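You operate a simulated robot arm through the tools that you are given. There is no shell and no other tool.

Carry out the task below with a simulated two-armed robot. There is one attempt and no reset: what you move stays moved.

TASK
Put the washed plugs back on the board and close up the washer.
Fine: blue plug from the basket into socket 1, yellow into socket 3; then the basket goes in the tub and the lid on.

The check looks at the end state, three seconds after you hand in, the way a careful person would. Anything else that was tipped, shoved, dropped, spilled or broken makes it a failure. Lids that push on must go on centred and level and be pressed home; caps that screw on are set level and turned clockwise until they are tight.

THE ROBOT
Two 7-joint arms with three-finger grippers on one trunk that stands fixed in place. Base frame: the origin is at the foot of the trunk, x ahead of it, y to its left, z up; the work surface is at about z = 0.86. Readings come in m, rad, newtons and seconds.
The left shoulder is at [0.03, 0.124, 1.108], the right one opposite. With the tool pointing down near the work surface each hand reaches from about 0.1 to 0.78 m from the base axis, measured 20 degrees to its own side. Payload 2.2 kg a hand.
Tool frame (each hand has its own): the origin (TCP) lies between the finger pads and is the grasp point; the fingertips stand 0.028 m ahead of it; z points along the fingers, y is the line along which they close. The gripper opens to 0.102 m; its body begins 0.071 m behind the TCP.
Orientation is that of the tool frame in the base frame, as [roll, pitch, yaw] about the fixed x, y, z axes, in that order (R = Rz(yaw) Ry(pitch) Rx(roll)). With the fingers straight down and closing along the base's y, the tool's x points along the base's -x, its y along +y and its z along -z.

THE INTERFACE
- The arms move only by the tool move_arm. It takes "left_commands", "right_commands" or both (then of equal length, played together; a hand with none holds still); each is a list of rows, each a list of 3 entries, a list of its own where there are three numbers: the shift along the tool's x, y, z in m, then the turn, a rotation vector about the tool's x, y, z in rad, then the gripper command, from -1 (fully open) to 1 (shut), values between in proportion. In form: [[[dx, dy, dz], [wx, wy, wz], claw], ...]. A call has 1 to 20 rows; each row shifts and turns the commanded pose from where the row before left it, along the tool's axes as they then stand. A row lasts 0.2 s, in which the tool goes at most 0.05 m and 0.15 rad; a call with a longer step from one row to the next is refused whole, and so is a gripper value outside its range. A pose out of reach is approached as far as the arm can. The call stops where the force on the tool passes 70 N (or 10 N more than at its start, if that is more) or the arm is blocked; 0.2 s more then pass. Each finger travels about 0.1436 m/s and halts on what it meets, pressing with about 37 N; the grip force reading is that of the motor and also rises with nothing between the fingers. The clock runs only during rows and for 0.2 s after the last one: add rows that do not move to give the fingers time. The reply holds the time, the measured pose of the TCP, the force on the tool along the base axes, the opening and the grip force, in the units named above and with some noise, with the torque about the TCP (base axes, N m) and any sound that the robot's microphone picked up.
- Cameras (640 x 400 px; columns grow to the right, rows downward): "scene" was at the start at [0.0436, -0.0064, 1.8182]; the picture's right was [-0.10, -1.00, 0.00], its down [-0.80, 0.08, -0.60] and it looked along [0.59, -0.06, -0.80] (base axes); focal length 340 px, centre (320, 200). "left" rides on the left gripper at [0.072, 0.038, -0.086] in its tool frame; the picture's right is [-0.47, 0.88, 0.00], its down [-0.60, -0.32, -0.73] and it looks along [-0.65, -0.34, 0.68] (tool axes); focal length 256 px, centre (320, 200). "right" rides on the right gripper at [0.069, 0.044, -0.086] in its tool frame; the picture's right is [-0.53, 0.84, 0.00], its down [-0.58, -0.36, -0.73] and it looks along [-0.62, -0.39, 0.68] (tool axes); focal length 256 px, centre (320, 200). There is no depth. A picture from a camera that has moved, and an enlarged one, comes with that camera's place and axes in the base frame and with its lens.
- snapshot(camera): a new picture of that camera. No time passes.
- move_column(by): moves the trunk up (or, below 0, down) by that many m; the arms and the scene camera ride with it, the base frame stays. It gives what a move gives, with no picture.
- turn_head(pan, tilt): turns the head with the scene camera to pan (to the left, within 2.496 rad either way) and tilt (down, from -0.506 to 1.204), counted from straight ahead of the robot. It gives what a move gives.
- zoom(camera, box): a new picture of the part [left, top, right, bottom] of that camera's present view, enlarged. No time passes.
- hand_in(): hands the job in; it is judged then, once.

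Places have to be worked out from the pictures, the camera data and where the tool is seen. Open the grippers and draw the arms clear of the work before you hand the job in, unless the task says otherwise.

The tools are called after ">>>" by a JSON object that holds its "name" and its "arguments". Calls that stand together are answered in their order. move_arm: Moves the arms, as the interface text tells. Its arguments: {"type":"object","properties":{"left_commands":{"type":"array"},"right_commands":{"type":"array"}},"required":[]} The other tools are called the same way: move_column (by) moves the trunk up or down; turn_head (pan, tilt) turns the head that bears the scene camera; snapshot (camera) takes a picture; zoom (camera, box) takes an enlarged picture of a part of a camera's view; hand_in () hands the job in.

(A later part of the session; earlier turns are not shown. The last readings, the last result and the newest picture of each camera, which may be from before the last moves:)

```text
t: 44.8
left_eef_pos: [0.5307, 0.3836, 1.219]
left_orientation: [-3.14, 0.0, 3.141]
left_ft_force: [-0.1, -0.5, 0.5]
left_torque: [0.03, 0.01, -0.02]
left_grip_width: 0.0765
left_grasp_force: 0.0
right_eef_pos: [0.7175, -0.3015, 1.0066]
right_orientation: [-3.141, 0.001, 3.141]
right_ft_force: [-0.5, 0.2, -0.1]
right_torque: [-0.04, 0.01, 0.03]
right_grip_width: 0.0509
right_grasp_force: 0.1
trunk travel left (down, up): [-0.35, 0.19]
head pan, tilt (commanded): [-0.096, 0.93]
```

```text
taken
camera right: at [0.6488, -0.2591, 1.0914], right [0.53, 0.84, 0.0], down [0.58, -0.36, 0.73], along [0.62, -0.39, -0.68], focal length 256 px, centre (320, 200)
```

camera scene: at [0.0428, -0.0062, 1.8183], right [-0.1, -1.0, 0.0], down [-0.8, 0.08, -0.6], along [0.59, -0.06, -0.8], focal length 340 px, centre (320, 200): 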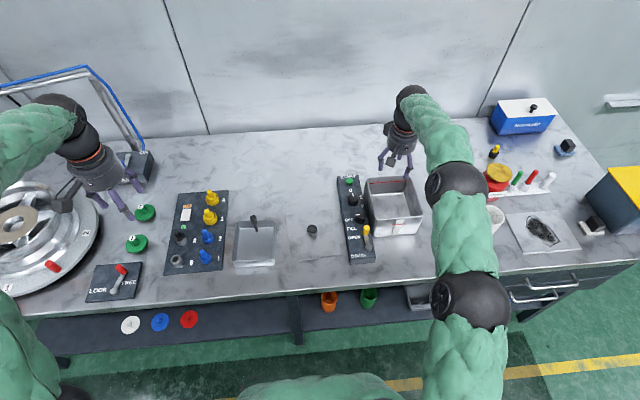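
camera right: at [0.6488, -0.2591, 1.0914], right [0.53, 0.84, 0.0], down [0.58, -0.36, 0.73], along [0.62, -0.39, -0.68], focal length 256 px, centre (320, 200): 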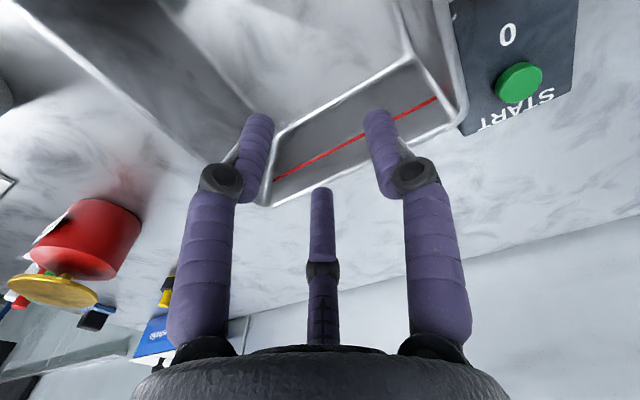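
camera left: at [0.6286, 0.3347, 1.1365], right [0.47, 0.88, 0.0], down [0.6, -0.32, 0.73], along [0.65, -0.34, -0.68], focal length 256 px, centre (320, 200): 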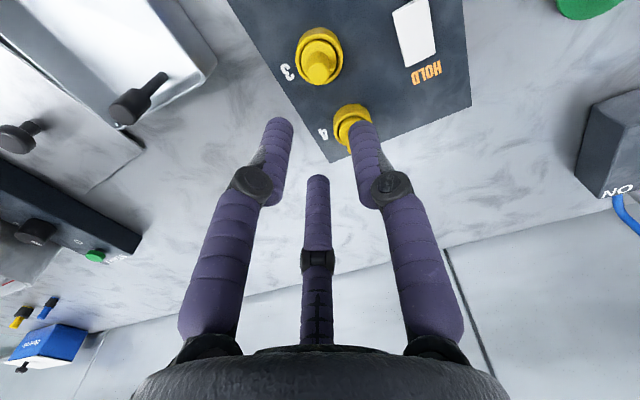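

Reach is fine there. I raise the right hand, carry it over to the basket handle, turn it 30° so no finger will point at the tub's far wall later, and shift the left hand a bit further away.

>>> {"name": "move_arm", "arguments": {"right_commands": [[[0, 0, -0.048], [0, 0, 0], 0], [[0, 0, -0.048], [0, 0, 0], 0], [[0, 0, -0.048], [0, 0, 0], 0], [[0.0076, 0.0444, 0], [0, 0, 0], 0], [[0.0076, 0.0444, 0], [0, 0, 0], 0], [[0.0076, 0.0444, 0], [0, 0, 0], 0], [[0.0076, 0.0444, 0], [0, 0, 0], 0], [[0.0076, 0.0444, 0], [0, 0, 0], 0], [[0.0076, 0.0444, 0], [0, 0, 0], 0], [[0.0076, 0.0444, 0], [0, 0, 0], 0], [[0.0076, 0.0444, 0], [0, 0, 0], 0], [[0.0076, 0.0444, 0], [0, 0, 0], 0], [[0.0071, 0.0439, 0], [0, 0, 0], 0], [[0, 0, 0], [0, 0, 0.1309], 0], [[0, 0, 0], [0, 0, 0.1309], 0], [[0, 0, 0], [0, 0, 0.1309], 0], [[0, 0, 0], [0, 0, 0.1309], 0], [[0, 0, 0], [0, 0, 0], 0]], "left_commands": [[[0.01, 0.02, 0], [0, 0, 0], -0.5], [[0.01, 0.02, 0], [0, 0, 0], -0.5], [[0.01, 0.02, 0], [0, 0, 0], -0.5], [[0.01, 0, 0], [0, 0, 0], -0.5], [[0, 0, 0], [0, 0, 0], -0.5], [[0, 0, 0], [0, 0, 0], -0.5], [[0, 0, 0], [0, 0, 0], -0.5], [[0, 0, 0], [0, 0, 0], -0.5], [[0, 0, 0], [0, 0, 0], -0.5], [[0, 0, 0], [0, 0, 0], -0.5], [[0, 0, 0], [0, 0, 0], -0.5], [[0, 0, 0], [0, 0, 0], -0.5], [[0, 0, 0], [0, 0, 0], -0.5], [[0, 0, 0], [0, 0, 0], -0.5], [[0, 0, 0], [0, 0, 0], -0.5], [[0, 0, 0], [0, 0, 0], -0.5], [[0, 0, 0], [0, 0, 0], -0.5], [[0, 0, 0], [0, 0, 0], -0.5]]}}

>>> {"name": "snapshot", "arguments": {"camera": "right"}}

>>> {"name": "snapshot", "arguments": {"camera": "scene"}}

```text
t: 48.6
left_eef_pos: [0.49, 0.4443, 1.2191]
left_orientation: [-3.141, 0.001, -3.14]
left_ft_force: [0.4, 0.3, 0.0]
left_torque: [-0.01, -0.01, -0.02]
left_grip_width: 0.0766
left_grasp_force: 0.0
right_eef_pos: [0.6423, 0.1406, 1.1501]
right_orientation: [3.141, 0.001, 2.614]
right_ft_force: [-0.1, 0.4, 0.3]
right_torque: [0.02, 0.01, -0.02]
right_grip_width: 0.0508
right_grasp_force: 0.0
trunk travel left (down, up): [-0.35, 0.19]
head pan, tilt (commanded): [-0.096, 0.93]
```

```text
taken
camera right: at [0.6038, 0.212, 1.2359], right [0.89, 0.46, 0.0], down [0.32, -0.6, 0.73], along [0.34, -0.65, -0.68], focal length 256 px, centre (320, 200)
```

right: 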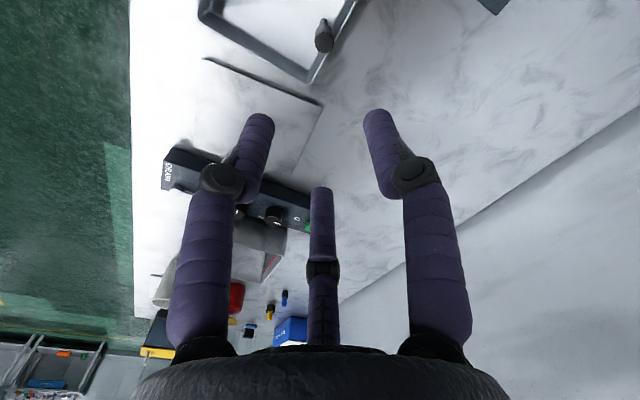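

```text
taken
camera scene: at [0.0437, -0.0061, 1.8182], right [-0.1, -1.0, 0.0], down [-0.8, 0.08, -0.6], along [0.59, -0.06, -0.8], focal length 340 px, centre (320, 200)
```

scene: 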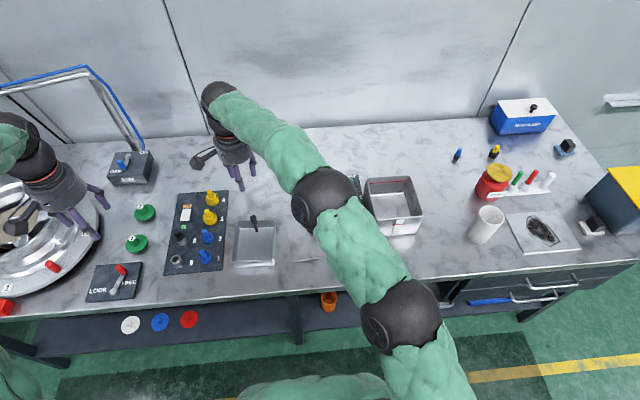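

Hand is above the handle with nothing near. I enlarge the wrist view to measure the handle's offset.

>>> {"name": "zoom", "arguments": {"camera": "right", "box": [260, 0, 400, 90]}}

```text
4.44 times, centred on (330, 45) of right
camera zoom: at [0.6038, 0.212, 1.2359], right [0.89, 0.46, 0.0], down [0.32, -0.6, 0.73], along [0.34, -0.65, -0.68], focal length 1138 px, centre (276, 889)
```

zoom: 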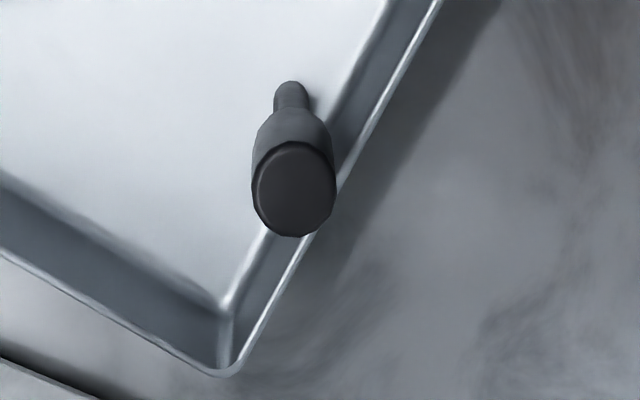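

The handle knob is about 3–4 mm off the hand axis. I correct and descend to z≈1.0 for a closer reading.

>>> {"name": "move_arm", "arguments": {"right_commands": [[[-0.0004, 0.0036, 0.03], [0, 0, 0], 0], [[0, 0, 0.04], [0, 0, 0], 0], [[0, 0, 0.04], [0, 0, 0], 0], [[0, 0, 0.03], [0, 0, 0], 0], [[0, 0, 0], [0, 0, 0], 0], [[0, 0, 0], [0, 0, 0], 0]]}}

>>> {"name": "snapshot", "arguments": {"camera": "right"}}

>>> {"name": "zoom", "arguments": {"camera": "right", "box": [240, 40, 400, 140]}}

>>> {"name": "snapshot", "arguments": {"camera": "scene"}}

```text
t: 50.0
left_eef_pos: [0.49, 0.4444, 1.2201]
left_orientation: [-3.14, 0.0, 3.141]
left_ft_force: [-0.1, 0.2, -0.4]
left_torque: [-0.03, 0.01, -0.02]
left_grip_width: 0.0767
left_grasp_force: 0.1
right_eef_pos: [0.6454, 0.1423, 1.0117]
right_orientation: [3.141, 0.001, 2.619]
right_ft_force: [-0.2, 1.2, 0.0]
right_torque: [0.01, 0.01, -0.03]
right_grip_width: 0.0509
right_grasp_force: 0.1
trunk travel left (down, up): [-0.35, 0.19]
head pan, tilt (commanded): [-0.096, 0.93]
```

```text
taken
camera right: at [0.6077, 0.2141, 1.0964], right [0.89, 0.46, 0.0], down [0.32, -0.6, 0.73], along [0.34, -0.65, -0.68], focal length 256 px, centre (320, 200)
```

right: 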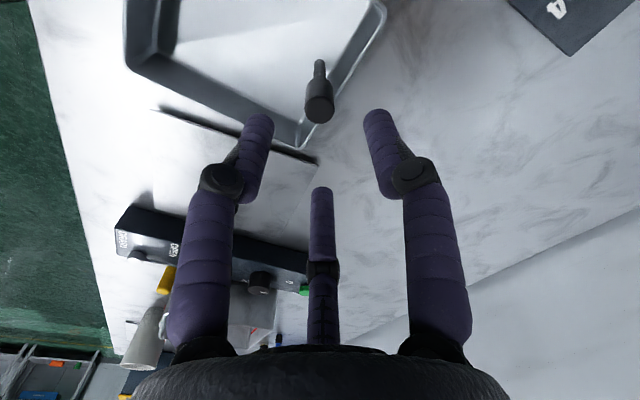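

```text
4.00 times, centred on (320, 90) of right
camera zoom: at [0.6077, 0.2141, 1.0964], right [0.89, 0.46, 0.0], down [0.32, -0.6, 0.73], along [0.34, -0.65, -0.68], focal length 1024 px, centre (320, 640)
```

zoom: 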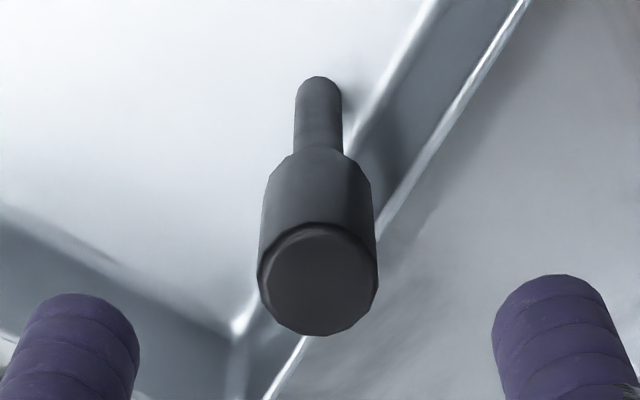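

```text
taken
camera scene: at [0.044, -0.006, 1.8182], right [-0.1, -1.0, 0.0], down [-0.8, 0.08, -0.6], along [0.59, -0.06, -0.8], focal length 340 px, centre (320, 200)
```

scene: 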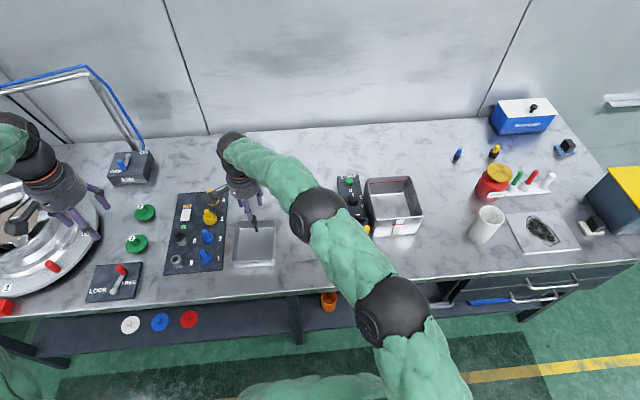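

The knob is centred sideways and about 2 mm nearer the camera; its top is about z 0.945. I correct and lower until the fingertips surround it, then check before going fully down.

>>> {"name": "move_arm", "arguments": {"right_commands": [[[0.0017, 0.0011, 0], [0, 0, 0], 0], [[0, 0, 0.02], [0, 0, 0], 0], [[0, 0, 0.02], [0, 0, 0], 0], [[0, 0, 0.015], [0, 0, 0], 0], [[0, 0, 0], [0, 0, 0], 0], [[0, 0, 0], [0, 0, 0], 0]]}}

>>> {"name": "snapshot", "arguments": {"camera": "right"}}

>>> {"name": "zoom", "arguments": {"camera": "scene", "box": [200, 160, 320, 280]}}

```text
t: 51.4
left_eef_pos: [0.4885, 0.4444, 1.2199]
left_orientation: [-3.141, 0.001, -3.141]
left_ft_force: [-0.7, 0.2, -0.8]
left_torque: [0.0, 0.02, 0.01]
left_grip_width: 0.0765
left_grasp_force: 0.1
right_eef_pos: [0.6432, 0.1451, 0.9558]
right_orientation: [-3.141, -0.002, 2.618]
right_ft_force: [0.5, -0.6, -0.2]
right_torque: [0.0, -0.02, 0.02]
right_grip_width: 0.0511
right_grasp_force: 0.0
trunk travel left (down, up): [-0.35, 0.19]
head pan, tilt (commanded): [-0.096, 0.93]
```

```text
taken
camera right: at [0.6055, 0.216, 1.04], right [0.89, 0.46, 0.0], down [0.32, -0.6, 0.73], along [0.34, -0.65, -0.68], focal length 256 px, centre (320, 200)
```

right: 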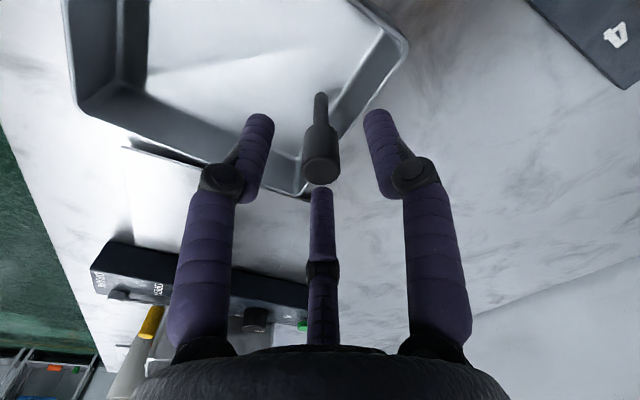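

```text
3.33 times, centred on (260, 220) of scene
camera zoom: at [0.0438, -0.0061, 1.8182], right [-0.1, -1.0, 0.0], down [-0.8, 0.08, -0.6], along [0.59, -0.06, -0.8], focal length 1135 px, centre (520, 133)
```

zoom: 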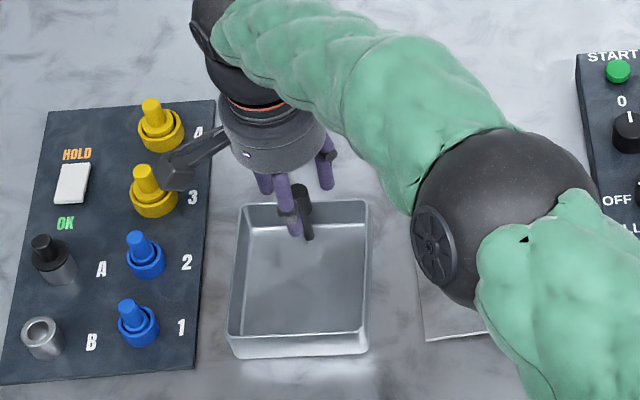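

The knob top sits between the fingertips, centred. I go down the last 20 mm and close.

>>> {"name": "move_arm", "arguments": {"right_commands": [[[0, 0, 0.01], [0, 0, 0], 0], [[0, 0, 0.0095], [0, 0, 0], 0], [[0, 0, 0], [0, 0, 0], 0], [[0, 0, 0], [0, 0, 0], 0.4], [[0, 0, 0], [0, 0, 0], 0.7], [[0, 0, 0], [0, 0, 0], 1], [[0, 0, 0], [0, 0, 0], 1], [[0, 0, 0], [0, 0, 0], 1]]}}

>>> {"name": "snapshot", "arguments": {"camera": "right"}}

>>> {"name": "zoom", "arguments": {"camera": "scene", "box": [200, 160, 320, 280]}}

```text
t: 53.2
left_eef_pos: [0.4892, 0.445, 1.2191]
left_orientation: [3.141, 0.0, -3.141]
left_ft_force: [-0.1, -0.4, -0.5]
left_torque: [0.0, 0.03, -0.02]
left_grip_width: 0.0765
left_grasp_force: 0.0
right_eef_pos: [0.6427, 0.1439, 0.9365]
right_orientation: [-3.141, 0.001, 2.617]
right_ft_force: [1.4, -0.4, -1.0]
right_torque: [0.02, -0.03, -0.02]
right_grip_width: 0.0189
right_grasp_force: 36.4
trunk travel left (down, up): [-0.35, 0.19]
head pan, tilt (commanded): [-0.096, 0.93]
```

```text
taken
camera right: at [0.605, 0.2163, 1.0216], right [0.89, 0.46, 0.0], down [0.32, -0.6, 0.73], along [0.34, -0.65, -0.68], focal length 256 px, centre (320, 200)
```

right: 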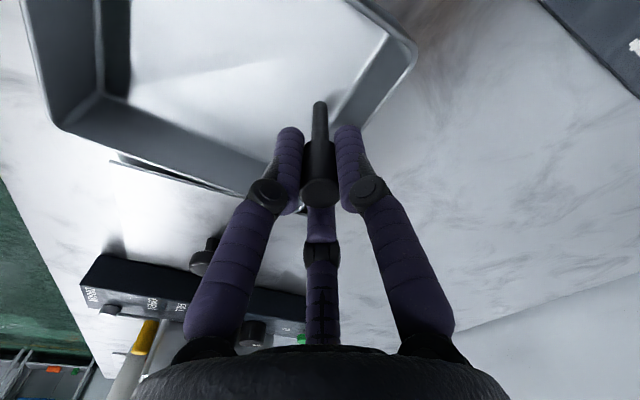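

```text
3.33 times, centred on (260, 220) of scene
camera zoom: at [0.0437, -0.0062, 1.8182], right [-0.1, -1.0, 0.0], down [-0.8, 0.08, -0.6], along [0.59, -0.06, -0.8], focal length 1135 px, centre (520, 133)
```

zoom: 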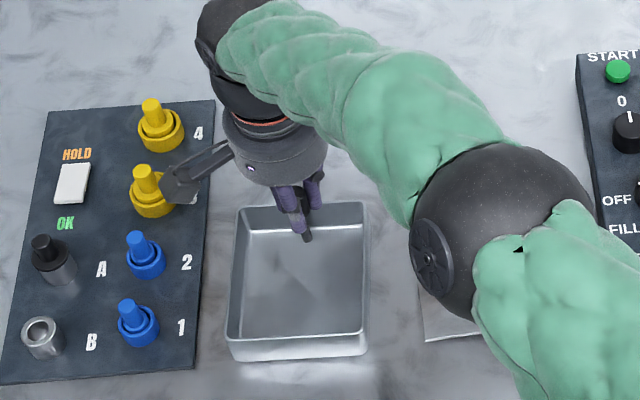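

The handle is gripped (18.9 mm, 36 N) and the basket hasn't moved. I lift slowly a few centimetres and check weight and tilt.

>>> {"name": "move_arm", "arguments": {"right_commands": [[[0, 0, -0.005], [0, 0, 0], 1], [[0, 0, -0.01], [0, 0, 0], 1], [[0, 0, -0.01], [0, 0, 0], 1], [[0, 0, -0.01], [0, 0, 0], 1], [[0, 0, 0], [0, 0, 0], 1]]}}

>>> {"name": "snapshot", "arguments": {"camera": "right"}}

>>> {"name": "zoom", "arguments": {"camera": "scene", "box": [200, 160, 320, 280]}}

```text
t: 54.4
left_eef_pos: [0.4883, 0.4454, 1.2198]
left_orientation: [-3.141, 0.0, 3.14]
left_ft_force: [0.1, 0.0, -0.2]
left_torque: [-0.02, 0.02, -0.05]
left_grip_width: 0.0763
left_grasp_force: 0.0
right_eef_pos: [0.6428, 0.1438, 0.9716]
right_orientation: [-3.141, 0.001, 2.619]
right_ft_force: [0.5, 0.4, -1.4]
right_torque: [0.0, -0.1, 0.03]
right_grip_width: 0.0188
right_grasp_force: 36.8
trunk travel left (down, up): [-0.35, 0.19]
head pan, tilt (commanded): [-0.096, 0.93]
```

```text
taken
camera right: at [0.6048, 0.2162, 1.0565], right [0.89, 0.46, 0.0], down [0.32, -0.6, 0.73], along [0.34, -0.65, -0.68], focal length 256 px, centre (320, 200)
```

right: 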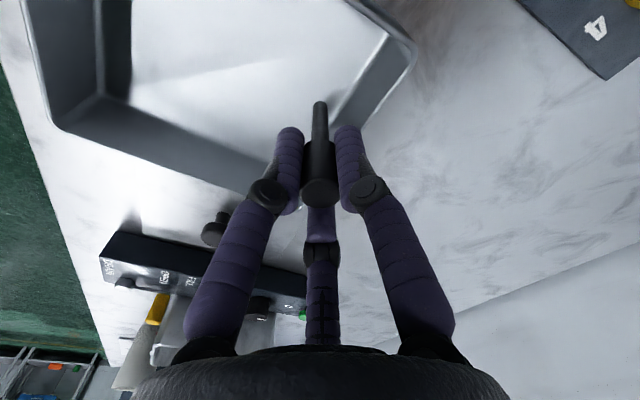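

```text
3.33 times, centred on (260, 220) of scene
camera zoom: at [0.044, -0.006, 1.8182], right [-0.1, -1.0, 0.0], down [-0.8, 0.08, -0.6], along [0.59, -0.06, -0.8], focal length 1135 px, centre (520, 133)
```

zoom: 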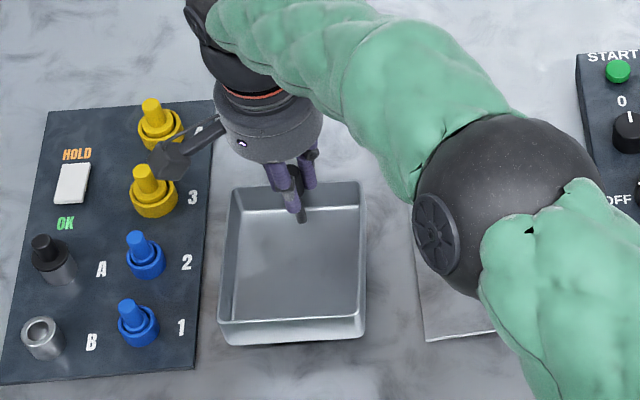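

The basket came up level and rigid in the grip (about 0.12 kg). I raise it to clear the tub rim and carry it over the tub, turning it 0.03 rad to line up with the tub's walls.

>>> {"name": "move_arm", "arguments": {"right_commands": [[[0, 0, -0.032], [0, 0, 0], 1], [[0, 0, -0.032], [0, 0, 0], 1], [[0, 0, -0.032], [0, 0, 0], 1], [[0, 0, -0.032], [0, 0, 0], 1], [[-0.0239, -0.0289, 0], [0, 0, 0], 1], [[-0.0239, -0.0289, 0], [0, 0, 0], 1], [[-0.0239, -0.0289, 0], [0, 0, 0], 1], [[-0.0239, -0.0289, 0], [0, 0, 0], 1], [[-0.0239, -0.0289, 0], [0, 0, 0], 1], [[-0.0239, -0.0289, 0], [0, 0, 0], 1], [[-0.0239, -0.0289, 0], [0, 0, 0], 1], [[-0.0239, -0.0289, 0], [0, 0, 0], 1], [[-0.0239, -0.0289, 0], [0, 0, 0], 1], [[-0.0239, -0.0289, 0], [0, 0, 0], 1], [[-0.0239, -0.0288, 0], [0, 0, 0], 1], [[-0.0239, -0.0285, 0], [0, 0, 0], 1], [[0, 0, 0], [0, 0, -0.03], 1], [[0, 0, 0], [0, 0, 0], 1]]}}

>>> {"name": "snapshot", "arguments": {"camera": "right"}}

>>> {"name": "snapshot", "arguments": {"camera": "scene"}}

>>> {"name": "zoom", "arguments": {"camera": "scene", "box": [320, 120, 460, 250]}}

```text
t: 58.2
left_eef_pos: [0.4894, 0.4443, 1.2208]
left_orientation: [-3.141, 0.001, 3.14]
left_ft_force: [0.0, 0.0, 0.5]
left_torque: [0.02, -0.02, 0.03]
left_grip_width: 0.0763
left_grasp_force: 0.1
right_eef_pos: [0.7165, -0.3002, 1.0986]
right_orientation: [3.141, 0.0, 2.648]
right_ft_force: [0.3, -0.9, -1.8]
right_torque: [0.0, -0.09, -0.02]
right_grip_width: 0.019
right_grasp_force: 36.8
trunk travel left (down, up): [-0.35, 0.19]
head pan, tilt (commanded): [-0.096, 0.93]
```

```text
taken
camera right: at [0.6777, -0.2289, 1.1837], right [0.87, 0.49, 0.0], down [0.34, -0.59, 0.73], along [0.36, -0.64, -0.68], focal length 256 px, centre (320, 200)
```

right: 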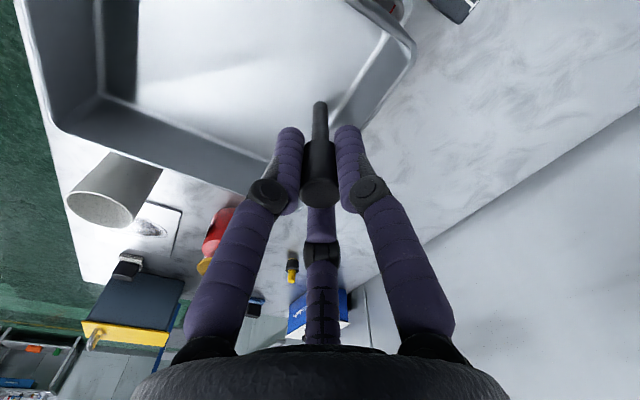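

```text
taken
camera scene: at [0.0441, -0.007, 1.8182], right [-0.1, -1.0, 0.0], down [-0.8, 0.08, -0.6], along [0.59, -0.06, -0.8], focal length 340 px, centre (320, 200)
```

scene: 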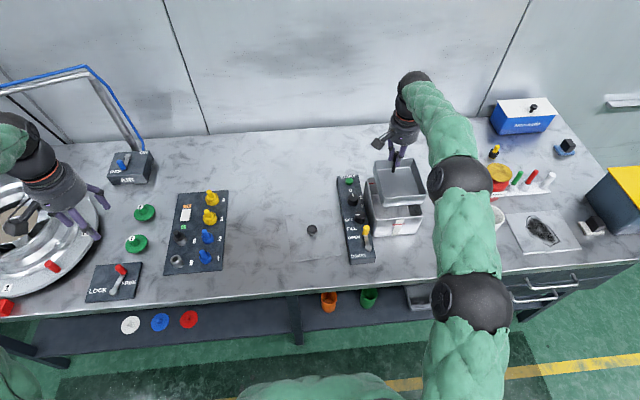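

```text
3.08 times, centred on (390, 185) of scene
camera zoom: at [0.0441, -0.007, 1.8182], right [-0.1, -1.0, 0.0], down [-0.8, 0.08, -0.6], along [0.59, -0.06, -0.8], focal length 1048 px, centre (105, 246)
```

zoom: 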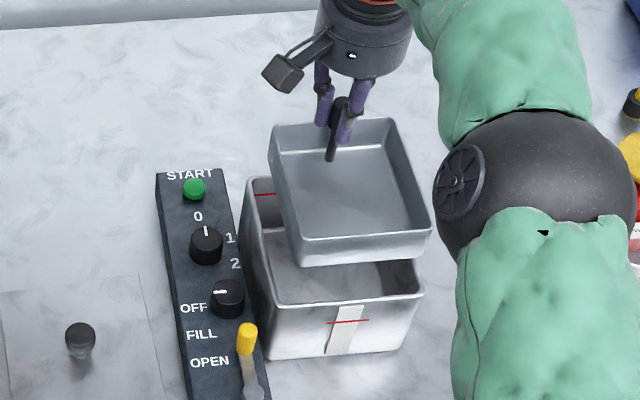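

The basket hangs over the tub and looks slightly left of and nearer than centre. I lower it to about 1 cm above the tub rim so I can compare the two directly at nearly the same height.

>>> {"name": "move_arm", "arguments": {"right_commands": [[[0, 0, 0.015], [0, 0, 0], 1], [[0, 0, 0.015], [0, 0, 0], 1], [[0, 0, 0.014], [0, 0, 0], 1], [[0, 0, 0], [0, 0, 0], 1], [[0, 0, 0], [0, 0, 0], 1]]}}

>>> {"name": "zoom", "arguments": {"camera": "scene", "box": [345, 150, 445, 245]}}

>>> {"name": "snapshot", "arguments": {"camera": "right"}}

```text
t: 59.4
left_eef_pos: [0.4892, 0.4448, 1.2188]
left_orientation: [3.141, -0.001, 3.141]
left_ft_force: [-0.1, 0.5, -0.6]
left_torque: [0.03, 0.03, 0.0]
left_grip_width: 0.0765
left_grasp_force: 0.1
right_eef_pos: [0.718, -0.2981, 1.0541]
right_orientation: [3.141, 0.0, 2.648]
right_ft_force: [0.2, 0.3, -2.3]
right_torque: [0.01, -0.08, 0.0]
right_grip_width: 0.0189
right_grasp_force: 37.2
trunk travel left (down, up): [-0.35, 0.19]
head pan, tilt (commanded): [-0.096, 0.93]
```

```text
4.21 times, centred on (395, 198) of scene
camera zoom: at [0.044, -0.0064, 1.8182], right [-0.1, -1.0, 0.0], down [-0.8, 0.08, -0.6], along [0.59, -0.06, -0.8], focal length 1434 px, centre (4, 210)
```

zoom: 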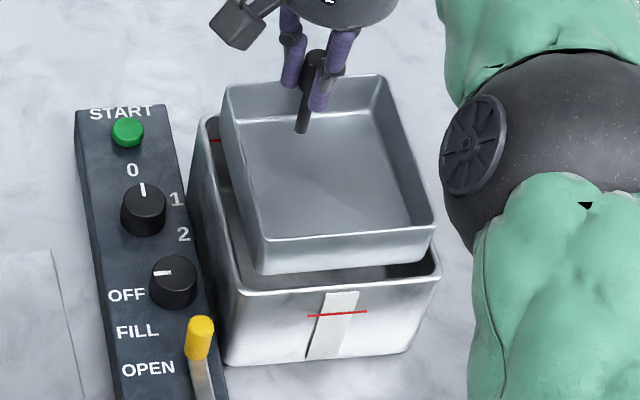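

```text
taken
camera right: at [0.6786, -0.2279, 1.1391], right [0.87, 0.49, 0.0], down [0.33, -0.59, 0.73], along [0.36, -0.64, -0.68], focal length 256 px, centre (320, 200)
```

right: 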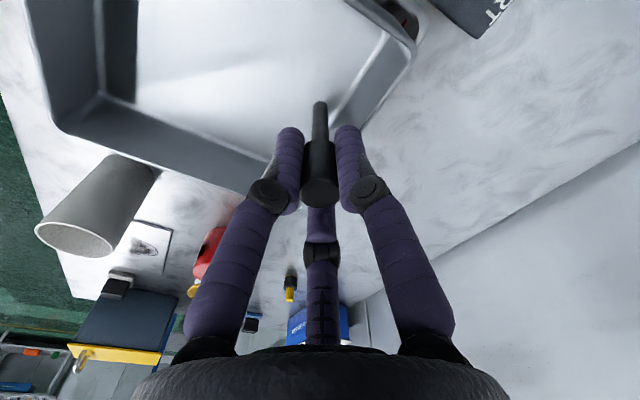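

Measured side by side, the basket needs about +4 to +7 mm in x and −4 mm in y. But with this grip height the finger knuckles would come right at the far rim of the tub with no room. I'll take the basket back to its old spot, and re-grip the handle about 8 mm higher so the knuckles stay above the rim.

>>> {"name": "move_arm", "arguments": {"right_commands": [[[0, 0, -0.023], [0, 0, 0], 1], [[0, 0, -0.023], [0, 0, 0], 1], [[0.02296, 0.02947, 0], [0, 0, 0], 1], [[0.02296, 0.02947, 0], [0, 0, 0], 1], [[0.02296, 0.02947, 0], [0, 0, 0], 1], [[0.02296, 0.02947, 0], [0, 0, 0], 1], [[0.02296, 0.02947, 0], [0, 0, 0], 1], [[0.02296, 0.02947, 0], [0, 0, 0], 1], [[0.02296, 0.02947, 0], [0, 0, 0], 1], [[0.02296, 0.02947, 0], [0, 0, 0], 1], [[0.02296, 0.02947, 0], [0, 0, 0], 1], [[0.02296, 0.02947, 0], [0, 0, 0], 1], [[0.02296, 0.02947, 0], [0, 0, 0], 1], [[0.02296, 0.02947, 0], [0, 0, 0], 1], [[0, 0, 0.03], [0, 0, 0], 1], [[0, 0, 0.03], [0, 0, 0], 1], [[0, 0, 0.03], [0, 0, 0], 1], [[0, 0, 0.03], [0, 0, 0], 1], [[0, 0, 0], [0, 0, 0], 1]]}}

>>> {"name": "zoom", "arguments": {"camera": "scene", "box": [200, 160, 320, 280]}}

>>> {"name": "snapshot", "arguments": {"camera": "right"}}

```text
t: 63.4
left_eef_pos: [0.488, 0.4455, 1.219]
left_orientation: [3.141, -0.001, 3.141]
left_ft_force: [0.0, 0.8, 0.0]
left_torque: [-0.03, -0.02, 0.01]
left_grip_width: 0.0767
left_grasp_force: 0.0
right_eef_pos: [0.6413, 0.1447, 0.9817]
right_orientation: [-3.142, 0.001, 2.647]
right_ft_force: [-0.5, -0.8, -1.6]
right_torque: [-0.03, -0.09, 0.01]
right_grip_width: 0.0188
right_grasp_force: 36.6
trunk travel left (down, up): [-0.35, 0.19]
head pan, tilt (commanded): [-0.096, 0.93]
```

```text
3.33 times, centred on (260, 220) of scene
camera zoom: at [0.0433, -0.0062, 1.8183], right [-0.1, -1.0, 0.0], down [-0.8, 0.08, -0.6], along [0.59, -0.06, -0.8], focal length 1135 px, centre (520, 133)
```

zoom: 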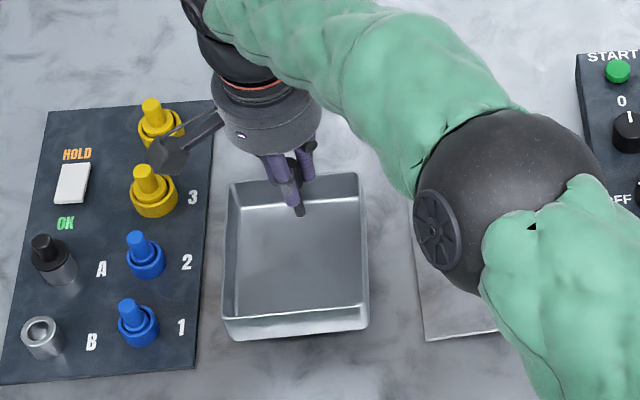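

```text
taken
camera right: at [0.603, 0.2148, 1.067], right [0.87, 0.49, 0.0], down [0.33, -0.59, 0.73], along [0.36, -0.64, -0.68], focal length 256 px, centre (320, 200)
```

right: 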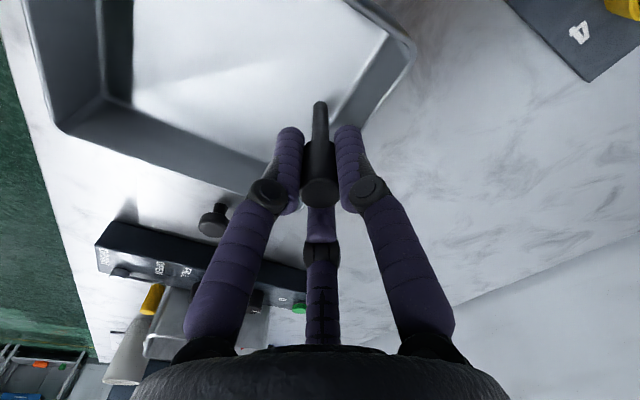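

The basket is back over its spot, clear of board and lid. I lower it to the table, the last bit in millimetre steps.

>>> {"name": "move_arm", "arguments": {"right_commands": [[[0, 0, 0.015], [0, 0, 0], 1], [[0, 0, 0.015], [0, 0, 0], 1], [[0, 0, 0.01], [0, 0, 0], 1], [[0, 0, 0.003], [0, 0, 0], 1], [[0, 0, 0.001], [0, 0, 0], 1], [[0, 0, 0.001], [0, 0, 0], 1], [[0, 0, 0], [0, 0, 0], 1]]}}

```text
t: 65.0
left_eef_pos: [0.4887, 0.4455, 1.2206]
left_orientation: [3.141, -0.001, 3.141]
left_ft_force: [0.5, 0.4, 0.8]
left_torque: [0.0, 0.0, 0.01]
left_grip_width: 0.0764
left_grasp_force: 0.1
right_eef_pos: [0.6448, 0.1433, 0.9366]
right_orientation: [-3.141, 0.001, 2.644]
right_ft_force: [1.0, 0.9, 2.1]
right_torque: [0.03, 0.31, -0.05]
right_grip_width: 0.019
right_grasp_force: 37.4
trunk travel left (down, up): [-0.35, 0.19]
head pan, tilt (commanded): [-0.096, 0.93]
```

It's resting on the table (torque shows contact). I open, rise 8 mm, square the hand by 0.03 rad and close again.

>>> {"name": "move_arm", "arguments": {"right_commands": [[[0, 0, 0], [0, 0, 0], 0.7], [[0, 0, 0], [0, 0, 0], 0.4], [[0, 0, 0], [0, 0, 0], 0.3], [[0, 0, -0.004], [0, 0, 0.03], 0.3], [[0, 0, -0.004], [0, 0, 0], 0.3], [[0, 0, 0], [0, 0, 0], 0.3]]}}

>>> {"name": "snapshot", "arguments": {"camera": "right"}}

>>> {"name": "zoom", "arguments": {"camera": "right", "box": [250, 90, 390, 220]}}

```text
t: 66.4
left_eef_pos: [0.4895, 0.4455, 1.2195]
left_orientation: [3.141, 0.0, -3.14]
left_ft_force: [-0.2, 0.1, -0.3]
left_torque: [-0.02, -0.01, 0.0]
left_grip_width: 0.0765
left_grasp_force: 0.1
right_eef_pos: [0.6442, 0.1438, 0.9446]
right_orientation: [3.141, 0.001, 2.618]
right_ft_force: [0.8, 0.7, -0.6]
right_torque: [0.0, 0.01, -0.01]
right_grip_width: 0.0359
right_grasp_force: 0.1
trunk travel left (down, up): [-0.35, 0.19]
head pan, tilt (commanded): [-0.096, 0.93]
```

```text
taken
camera right: at [0.6053, 0.2154, 1.0293], right [0.89, 0.46, 0.0], down [0.32, -0.6, 0.73], along [0.34, -0.65, -0.68], focal length 256 px, centre (320, 200)
```

right: 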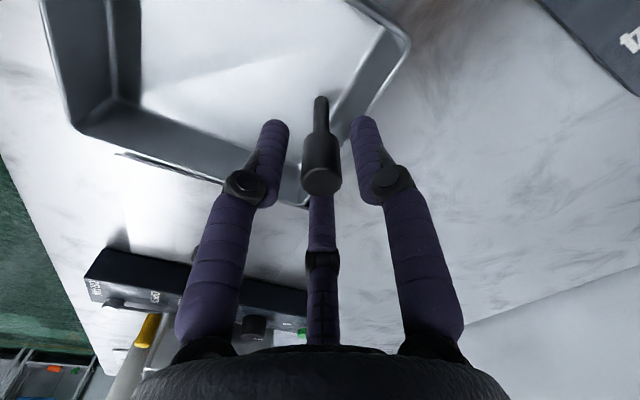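

```text
3.08 times, centred on (320, 155) of right
camera zoom: at [0.6053, 0.2154, 1.0293], right [0.89, 0.46, 0.0], down [0.32, -0.6, 0.73], along [0.34, -0.65, -0.68], focal length 788 px, centre (320, 338)
```

zoom: 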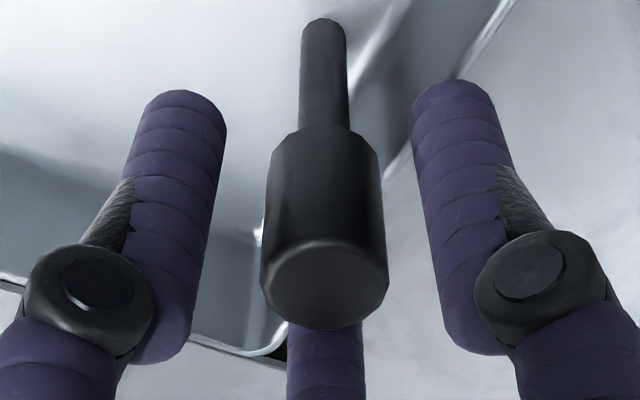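

The knob is nicely between the pads at the higher position. I close and lift again.

>>> {"name": "move_arm", "arguments": {"right_commands": [[[0, 0, 0], [0, 0, 0], 0.6], [[0, 0, 0], [0, 0, 0], 0.9], [[0, 0, 0], [0, 0, 0], 1], [[0, 0, 0], [0, 0, 0], 1], [[0, 0, 0], [0, 0, 0], 1], [[0, 0, -0.005], [0, 0, 0], 1], [[0, 0, -0.01], [0, 0, 0], 1], [[0, 0, -0.02], [0, 0, 0], 1], [[0, 0, 0], [0, 0, 0], 1]]}}

>>> {"name": "snapshot", "arguments": {"camera": "right"}}

>>> {"name": "zoom", "arguments": {"camera": "scene", "box": [200, 160, 320, 280]}}

```text
t: 68.4
left_eef_pos: [0.4897, 0.4459, 1.2192]
left_orientation: [-3.141, 0.0, 3.14]
left_ft_force: [0.6, -0.8, -0.4]
left_torque: [0.0, -0.02, 0.0]
left_grip_width: 0.0764
left_grasp_force: 0.0
right_eef_pos: [0.6418, 0.143, 0.979]
right_orientation: [-3.138, 0.001, 2.617]
right_ft_force: [-0.6, -0.1, -1.4]
right_torque: [0.0, -0.07, -0.01]
right_grip_width: 0.0188
right_grasp_force: 36.5
trunk travel left (down, up): [-0.35, 0.19]
head pan, tilt (commanded): [-0.096, 0.93]
```

```text
taken
camera right: at [0.6055, 0.2154, 1.0642], right [0.89, 0.46, 0.0], down [0.32, -0.6, 0.73], along [0.34, -0.65, -0.68], focal length 256 px, centre (320, 200)
```

right: 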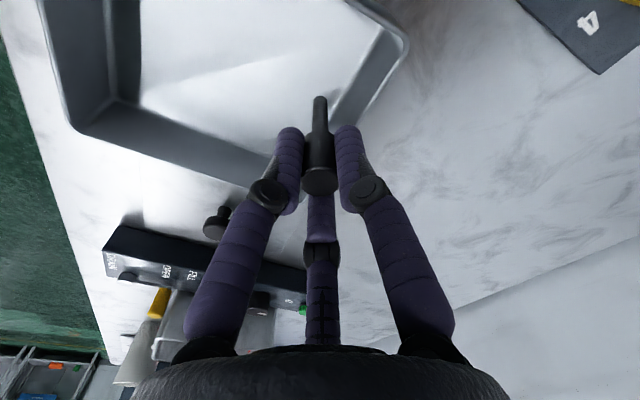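

```text
3.33 times, centred on (260, 220) of scene
camera zoom: at [0.0442, -0.006, 1.8182], right [-0.1, -1.0, 0.0], down [-0.8, 0.08, -0.6], along [0.59, -0.06, -0.8], focal length 1135 px, centre (520, 133)
```

zoom: 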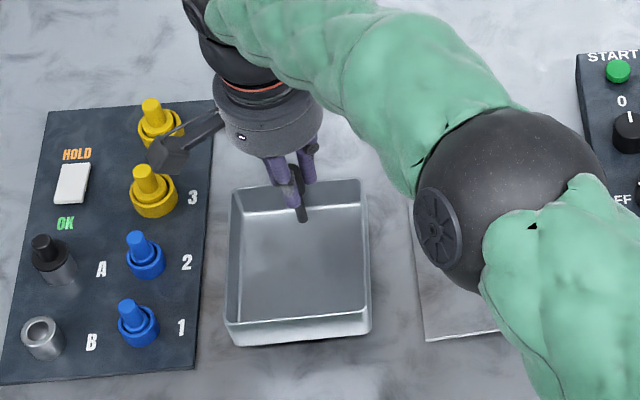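

Grip is good and the basket is level. I raise, carry it over the tub to the corrected spot, and lower to about 1.5 cm above the rim for a comparison.

>>> {"name": "move_arm", "arguments": {"right_commands": [[[0, 0, -0.0328], [0, 0, 0], 1], [[0, 0, -0.0328], [0, 0, 0], 1], [[0, 0, -0.0328], [0, 0, 0], 1], [[0, 0, -0.0328], [0, 0, 0], 1], [[-0.02433, -0.0288, 0], [0, 0, 0], 1], [[-0.02433, -0.0288, 0], [0, 0, 0], 1], [[-0.02433, -0.0288, 0], [0, 0, 0], 1], [[-0.02433, -0.0288, 0], [0, 0, 0], 1], [[-0.02433, -0.0288, 0], [0, 0, 0], 1], [[-0.02433, -0.0288, 0], [0, 0, 0], 1], [[-0.02433, -0.0288, 0], [0, 0, 0], 1], [[-0.02433, -0.0288, 0], [0, 0, 0], 1], [[-0.02433, -0.0288, 0], [0, 0, 0], 1], [[-0.02433, -0.0288, 0], [0, 0, 0], 1], [[-0.02433, -0.0288, 0], [0, 0, 0], 1], [[-0.02433, -0.0288, 0], [0, 0, 0], 1], [[0, 0, 0.025], [0, 0, 0], 1], [[0, 0, 0.02], [0, 0, 0], 1], [[0, 0, 0], [0, 0, 0], 1], [[0, 0, 0], [0, 0, 0], 1]]}}

>>> {"name": "zoom", "arguments": {"camera": "scene", "box": [345, 150, 445, 245]}}

>>> {"name": "snapshot", "arguments": {"camera": "right"}}

```text
t: 72.6
left_eef_pos: [0.4889, 0.4448, 1.2191]
left_orientation: [-3.141, 0.0, 3.14]
left_ft_force: [-0.1, 0.0, 0.2]
left_torque: [-0.04, 0.01, -0.02]
left_grip_width: 0.0766
left_grasp_force: 0.0
right_eef_pos: [0.7225, -0.3005, 1.0653]
right_orientation: [3.141, 0.001, 2.618]
right_ft_force: [-0.4, 0.5, -1.9]
right_torque: [0.01, -0.09, 0.01]
right_grip_width: 0.0189
right_grasp_force: 37.0
trunk travel left (down, up): [-0.35, 0.19]
head pan, tilt (commanded): [-0.096, 0.93]
```

```text
4.21 times, centred on (395, 198) of scene
camera zoom: at [0.044, -0.0066, 1.8182], right [-0.1, -1.0, 0.0], down [-0.8, 0.08, -0.6], along [0.59, -0.06, -0.8], focal length 1434 px, centre (4, 210)
```

zoom: 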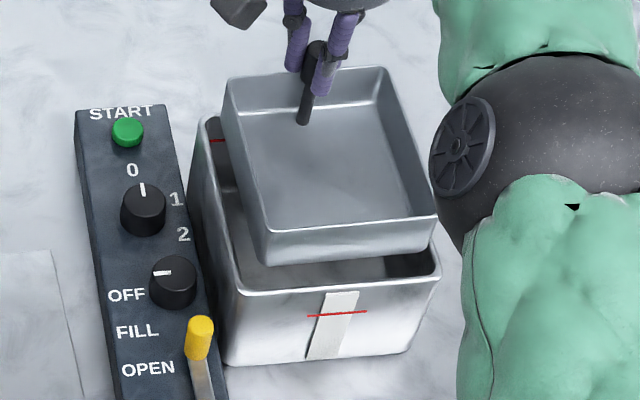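

```text
taken
camera right: at [0.6861, -0.2288, 1.15], right [0.89, 0.46, 0.0], down [0.32, -0.6, 0.73], along [0.34, -0.65, -0.68], focal length 256 px, centre (320, 200)
```

right: 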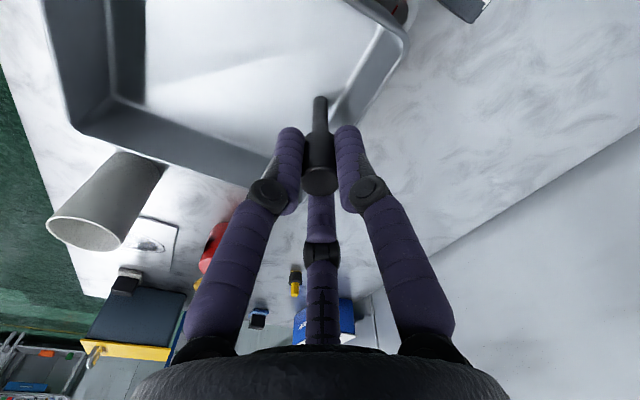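

The basket is now centred over the tub opening within about 2 mm all round (clearances 4–8 mm). I nudge it 1.3 mm and lower it 3 cm into the mouth, then look.

>>> {"name": "move_arm", "arguments": {"right_commands": [[[0.0002, -0.0016, 0], [0, 0, 0], 1], [[0, 0, 0], [0, 0, 0], 1], [[0, 0, 0.006], [0, 0, 0], 1], [[0, 0, 0.006], [0, 0, 0], 1], [[0, 0, 0.006], [0, 0, 0], 1], [[0, 0, 0.006], [0, 0, 0], 1], [[0, 0, 0.006], [0, 0, 0], 1], [[0, 0, 0], [0, 0, 0], 1]]}}

>>> {"name": "zoom", "arguments": {"camera": "scene", "box": [345, 150, 445, 245]}}

>>> {"name": "snapshot", "arguments": {"camera": "right"}}

```text
t: 74.4
left_eef_pos: [0.489, 0.4444, 1.2191]
left_orientation: [-3.141, 0.0, 3.141]
left_ft_force: [1.4, -0.7, -0.6]
left_torque: [-0.02, 0.01, -0.02]
left_grip_width: 0.0763
left_grasp_force: 0.0
right_eef_pos: [0.7208, -0.3017, 1.0338]
right_orientation: [-3.141, 0.001, 2.619]
right_ft_force: [-0.9, -0.4, -1.3]
right_torque: [0.01, -0.11, -0.02]
right_grip_width: 0.0186
right_grasp_force: 36.5
trunk travel left (down, up): [-0.35, 0.19]
head pan, tilt (commanded): [-0.096, 0.93]
```

```text
4.21 times, centred on (395, 198) of scene
camera zoom: at [0.0437, -0.0064, 1.8182], right [-0.1, -1.0, 0.0], down [-0.8, 0.08, -0.6], along [0.59, -0.06, -0.8], focal length 1434 px, centre (4, 210)
```

zoom: 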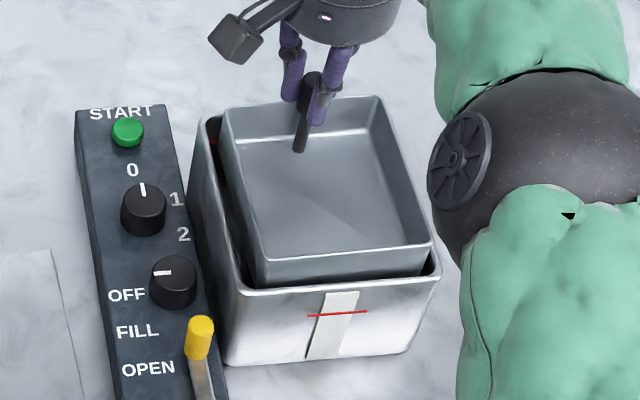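

```text
taken
camera right: at [0.6836, -0.2302, 1.1196], right [0.89, 0.46, 0.0], down [0.32, -0.6, 0.73], along [0.34, -0.65, -0.68], focal length 256 px, centre (320, 200)
```

right: 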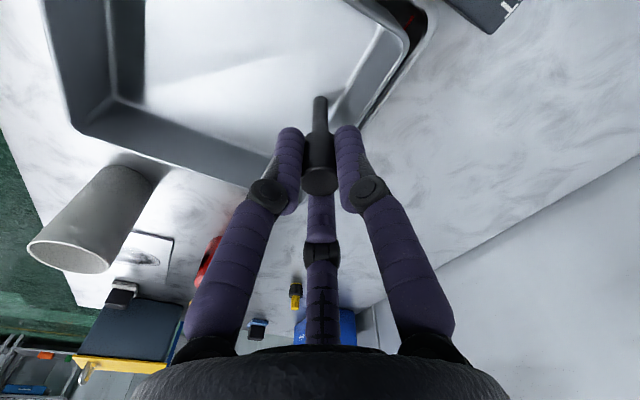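

The basket is entering cleanly with no force. I continue down 3 cm in 5 mm steps.

>>> {"name": "move_arm", "arguments": {"right_commands": [[[0, 0, 0.005], [0, 0, 0], 1], [[0, 0, 0.005], [0, 0, 0], 1], [[0, 0, 0.005], [0, 0, 0], 1], [[0, 0, 0.005], [0, 0, 0], 1], [[0, 0, 0.005], [0, 0, 0], 1], [[0, 0, 0.005], [0, 0, 0], 1], [[0, 0, 0], [0, 0, 0], 1]]}}

>>> {"name": "zoom", "arguments": {"camera": "scene", "box": [345, 150, 445, 245]}}

>>> {"name": "snapshot", "arguments": {"camera": "right"}}

```text
t: 76.0
left_eef_pos: [0.4893, 0.4443, 1.2205]
left_orientation: [-3.141, 0.0, 3.141]
left_ft_force: [-0.4, -0.5, -0.1]
left_torque: [0.0, -0.01, -0.02]
left_grip_width: 0.0764
left_grasp_force: 0.0
right_eef_pos: [0.7224, -0.3022, 1.0051]
right_orientation: [3.142, 0.0, 2.616]
right_ft_force: [-0.4, -0.4, -0.6]
right_torque: [0.01, -0.11, 0.02]
right_grip_width: 0.0191
right_grasp_force: 37.4
trunk travel left (down, up): [-0.35, 0.19]
head pan, tilt (commanded): [-0.096, 0.93]
```

```text
4.21 times, centred on (395, 198) of scene
camera zoom: at [0.0437, -0.0064, 1.8182], right [-0.1, -1.0, 0.0], down [-0.8, 0.08, -0.6], along [0.59, -0.06, -0.8], focal length 1434 px, centre (4, 210)
```

zoom: 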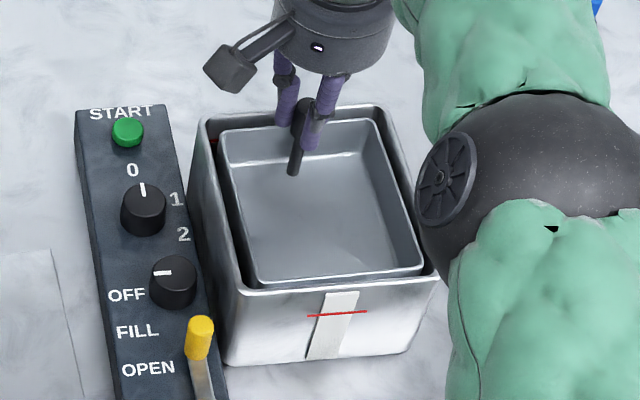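

```text
taken
camera right: at [0.684, -0.2304, 1.0901], right [0.89, 0.46, 0.0], down [0.32, -0.6, 0.73], along [0.34, -0.65, -0.68], focal length 256 px, centre (320, 200)
```

right: 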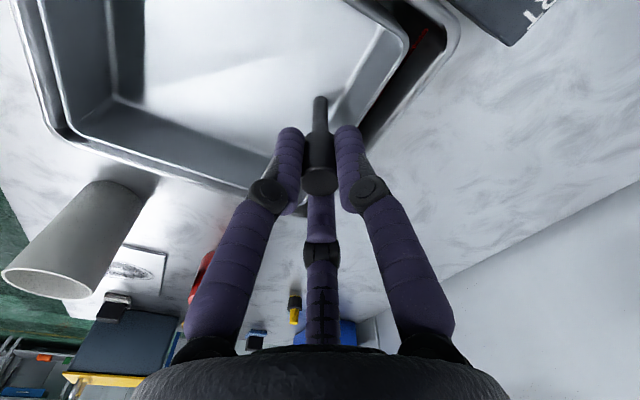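

At this height the basket rim is level with the tub rim, so gaps can be read directly. I zoom in to check them and the finger clearance to the far wall.

>>> {"name": "zoom", "arguments": {"camera": "scene", "box": [385, 170, 455, 220]}}

>>> {"name": "zoom", "arguments": {"camera": "scene", "box": [387, 172, 417, 192]}}

>>> {"name": "zoom", "arguments": {"camera": "scene", "box": [385, 172, 435, 226]}}

```text
8.00 times, centred on (420, 195) of scene
camera zoom: at [0.0437, -0.0064, 1.8182], right [-0.1, -1.0, 0.0], down [-0.8, 0.08, -0.6], along [0.59, -0.06, -0.8], focal length 2724 px, centre (-480, 240)
```

zoom: 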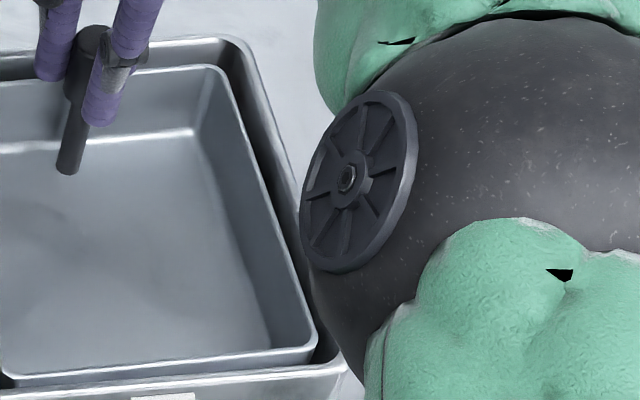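

```text
16.00 times, centred on (402, 182) of scene
camera zoom: at [0.0437, -0.0064, 1.8182], right [-0.1, -1.0, 0.0], down [-0.8, 0.08, -0.6], along [0.59, -0.06, -0.8], focal length 5448 px, centre (-992, 488)
```

zoom: 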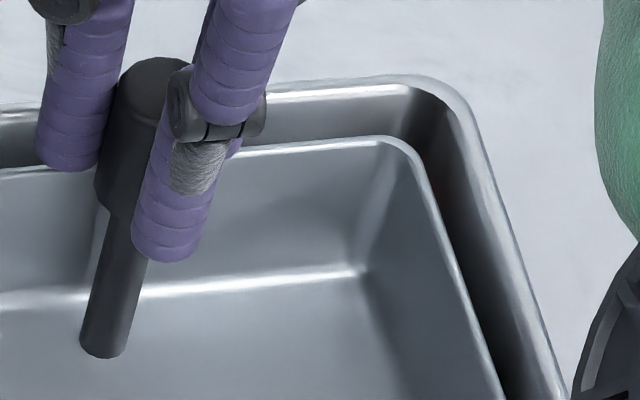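

```text
7.41 times, centred on (410, 199) of scene
camera zoom: at [0.0437, -0.0064, 1.8182], right [-0.1, -1.0, 0.0], down [-0.8, 0.08, -0.6], along [0.59, -0.06, -0.8], focal length 2522 px, centre (-347, 207)
```

zoom: 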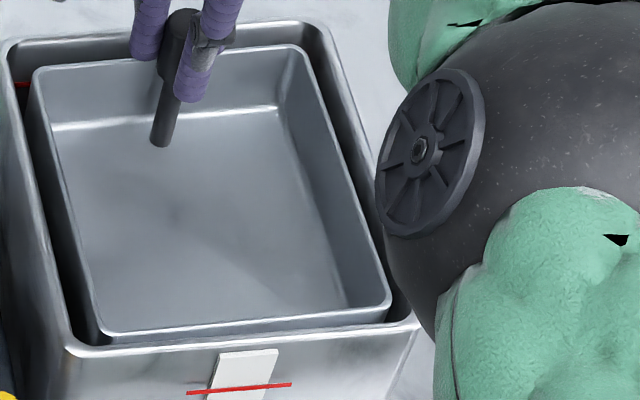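

Gaps are about 10/6 mm left/right and 5/11 mm near/far, with a slight 0.02 rad skew. I square it by 0.02 rad and lower another 3 cm in small steps.

>>> {"name": "move_arm", "arguments": {"right_commands": [[[0, 0, 0], [0, 0, 0.02], 1], [[0, 0, 0.005], [0, 0, 0], 1], [[0, 0, 0.005], [0, 0, 0], 1], [[0, 0, 0.005], [0, 0, 0], 1], [[0, 0, 0.005], [0, 0, 0], 1], [[0, 0, 0.005], [0, 0, 0], 1], [[0, 0, 0.005], [0, 0, 0], 1], [[0, 0, 0], [0, 0, 0], 1]]}}

>>> {"name": "zoom", "arguments": {"camera": "scene", "box": [385, 172, 435, 226]}}

>>> {"name": "snapshot", "arguments": {"camera": "right"}}

>>> {"name": "zoom", "arguments": {"camera": "scene", "box": [387, 172, 417, 192]}}

```text
t: 77.8
left_eef_pos: [0.4886, 0.4439, 1.2201]
left_orientation: [-3.141, -0.001, -3.141]
left_ft_force: [-0.6, 0.6, -0.1]
left_torque: [-0.02, 0.01, -0.02]
left_grip_width: 0.0765
left_grasp_force: 0.0
right_eef_pos: [0.7199, -0.3007, 0.9738]
right_orientation: [-3.141, 0.0, 2.598]
right_ft_force: [0.9, 0.1, -2.1]
right_torque: [0.0, -0.11, 0.01]
right_grip_width: 0.0189
right_grasp_force: 37.3
trunk travel left (down, up): [-0.35, 0.19]
head pan, tilt (commanded): [-0.096, 0.93]
```

```text
7.41 times, centred on (410, 199) of scene
camera zoom: at [0.0437, -0.0064, 1.8182], right [-0.1, -1.0, 0.0], down [-0.8, 0.08, -0.6], along [0.59, -0.06, -0.8], focal length 2522 px, centre (-347, 207)
```

zoom: 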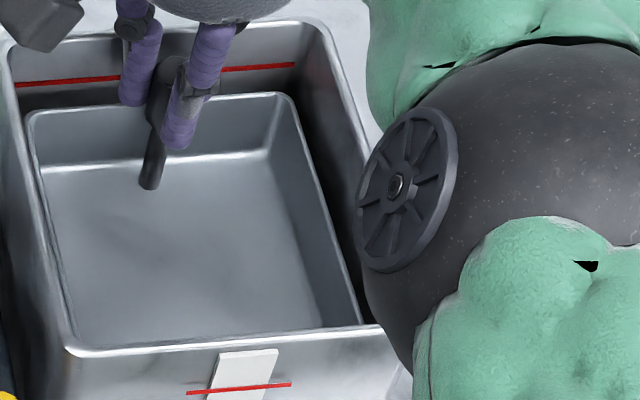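

```text
taken
camera right: at [0.6845, -0.2293, 1.0594], right [0.89, 0.45, 0.0], down [0.3, -0.61, 0.73], along [0.33, -0.65, -0.68], focal length 256 px, centre (320, 200)
```

right: 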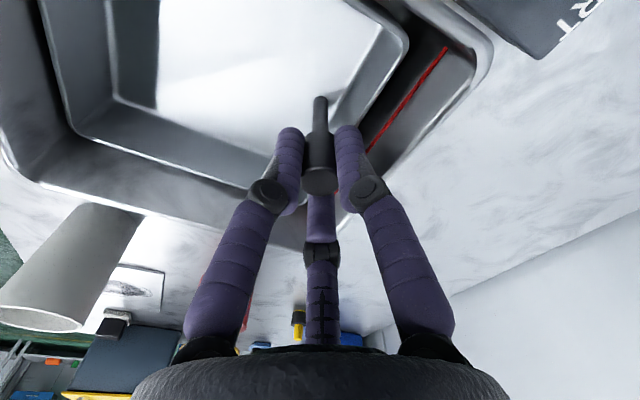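

```text
16.00 times, centred on (402, 182) of scene
camera zoom: at [0.0437, -0.0064, 1.8182], right [-0.1, -1.0, 0.0], down [-0.8, 0.08, -0.6], along [0.59, -0.06, -0.8], focal length 5448 px, centre (-992, 488)
```

zoom: 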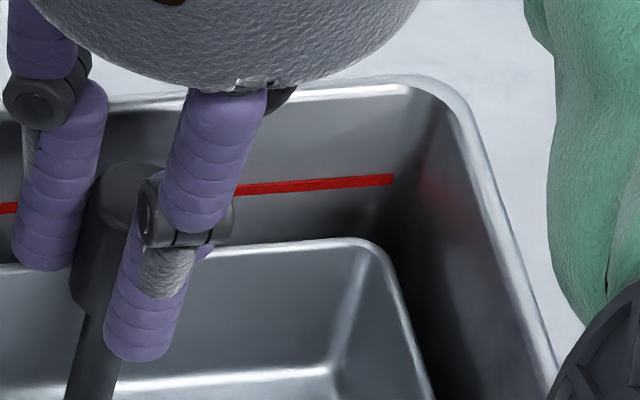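

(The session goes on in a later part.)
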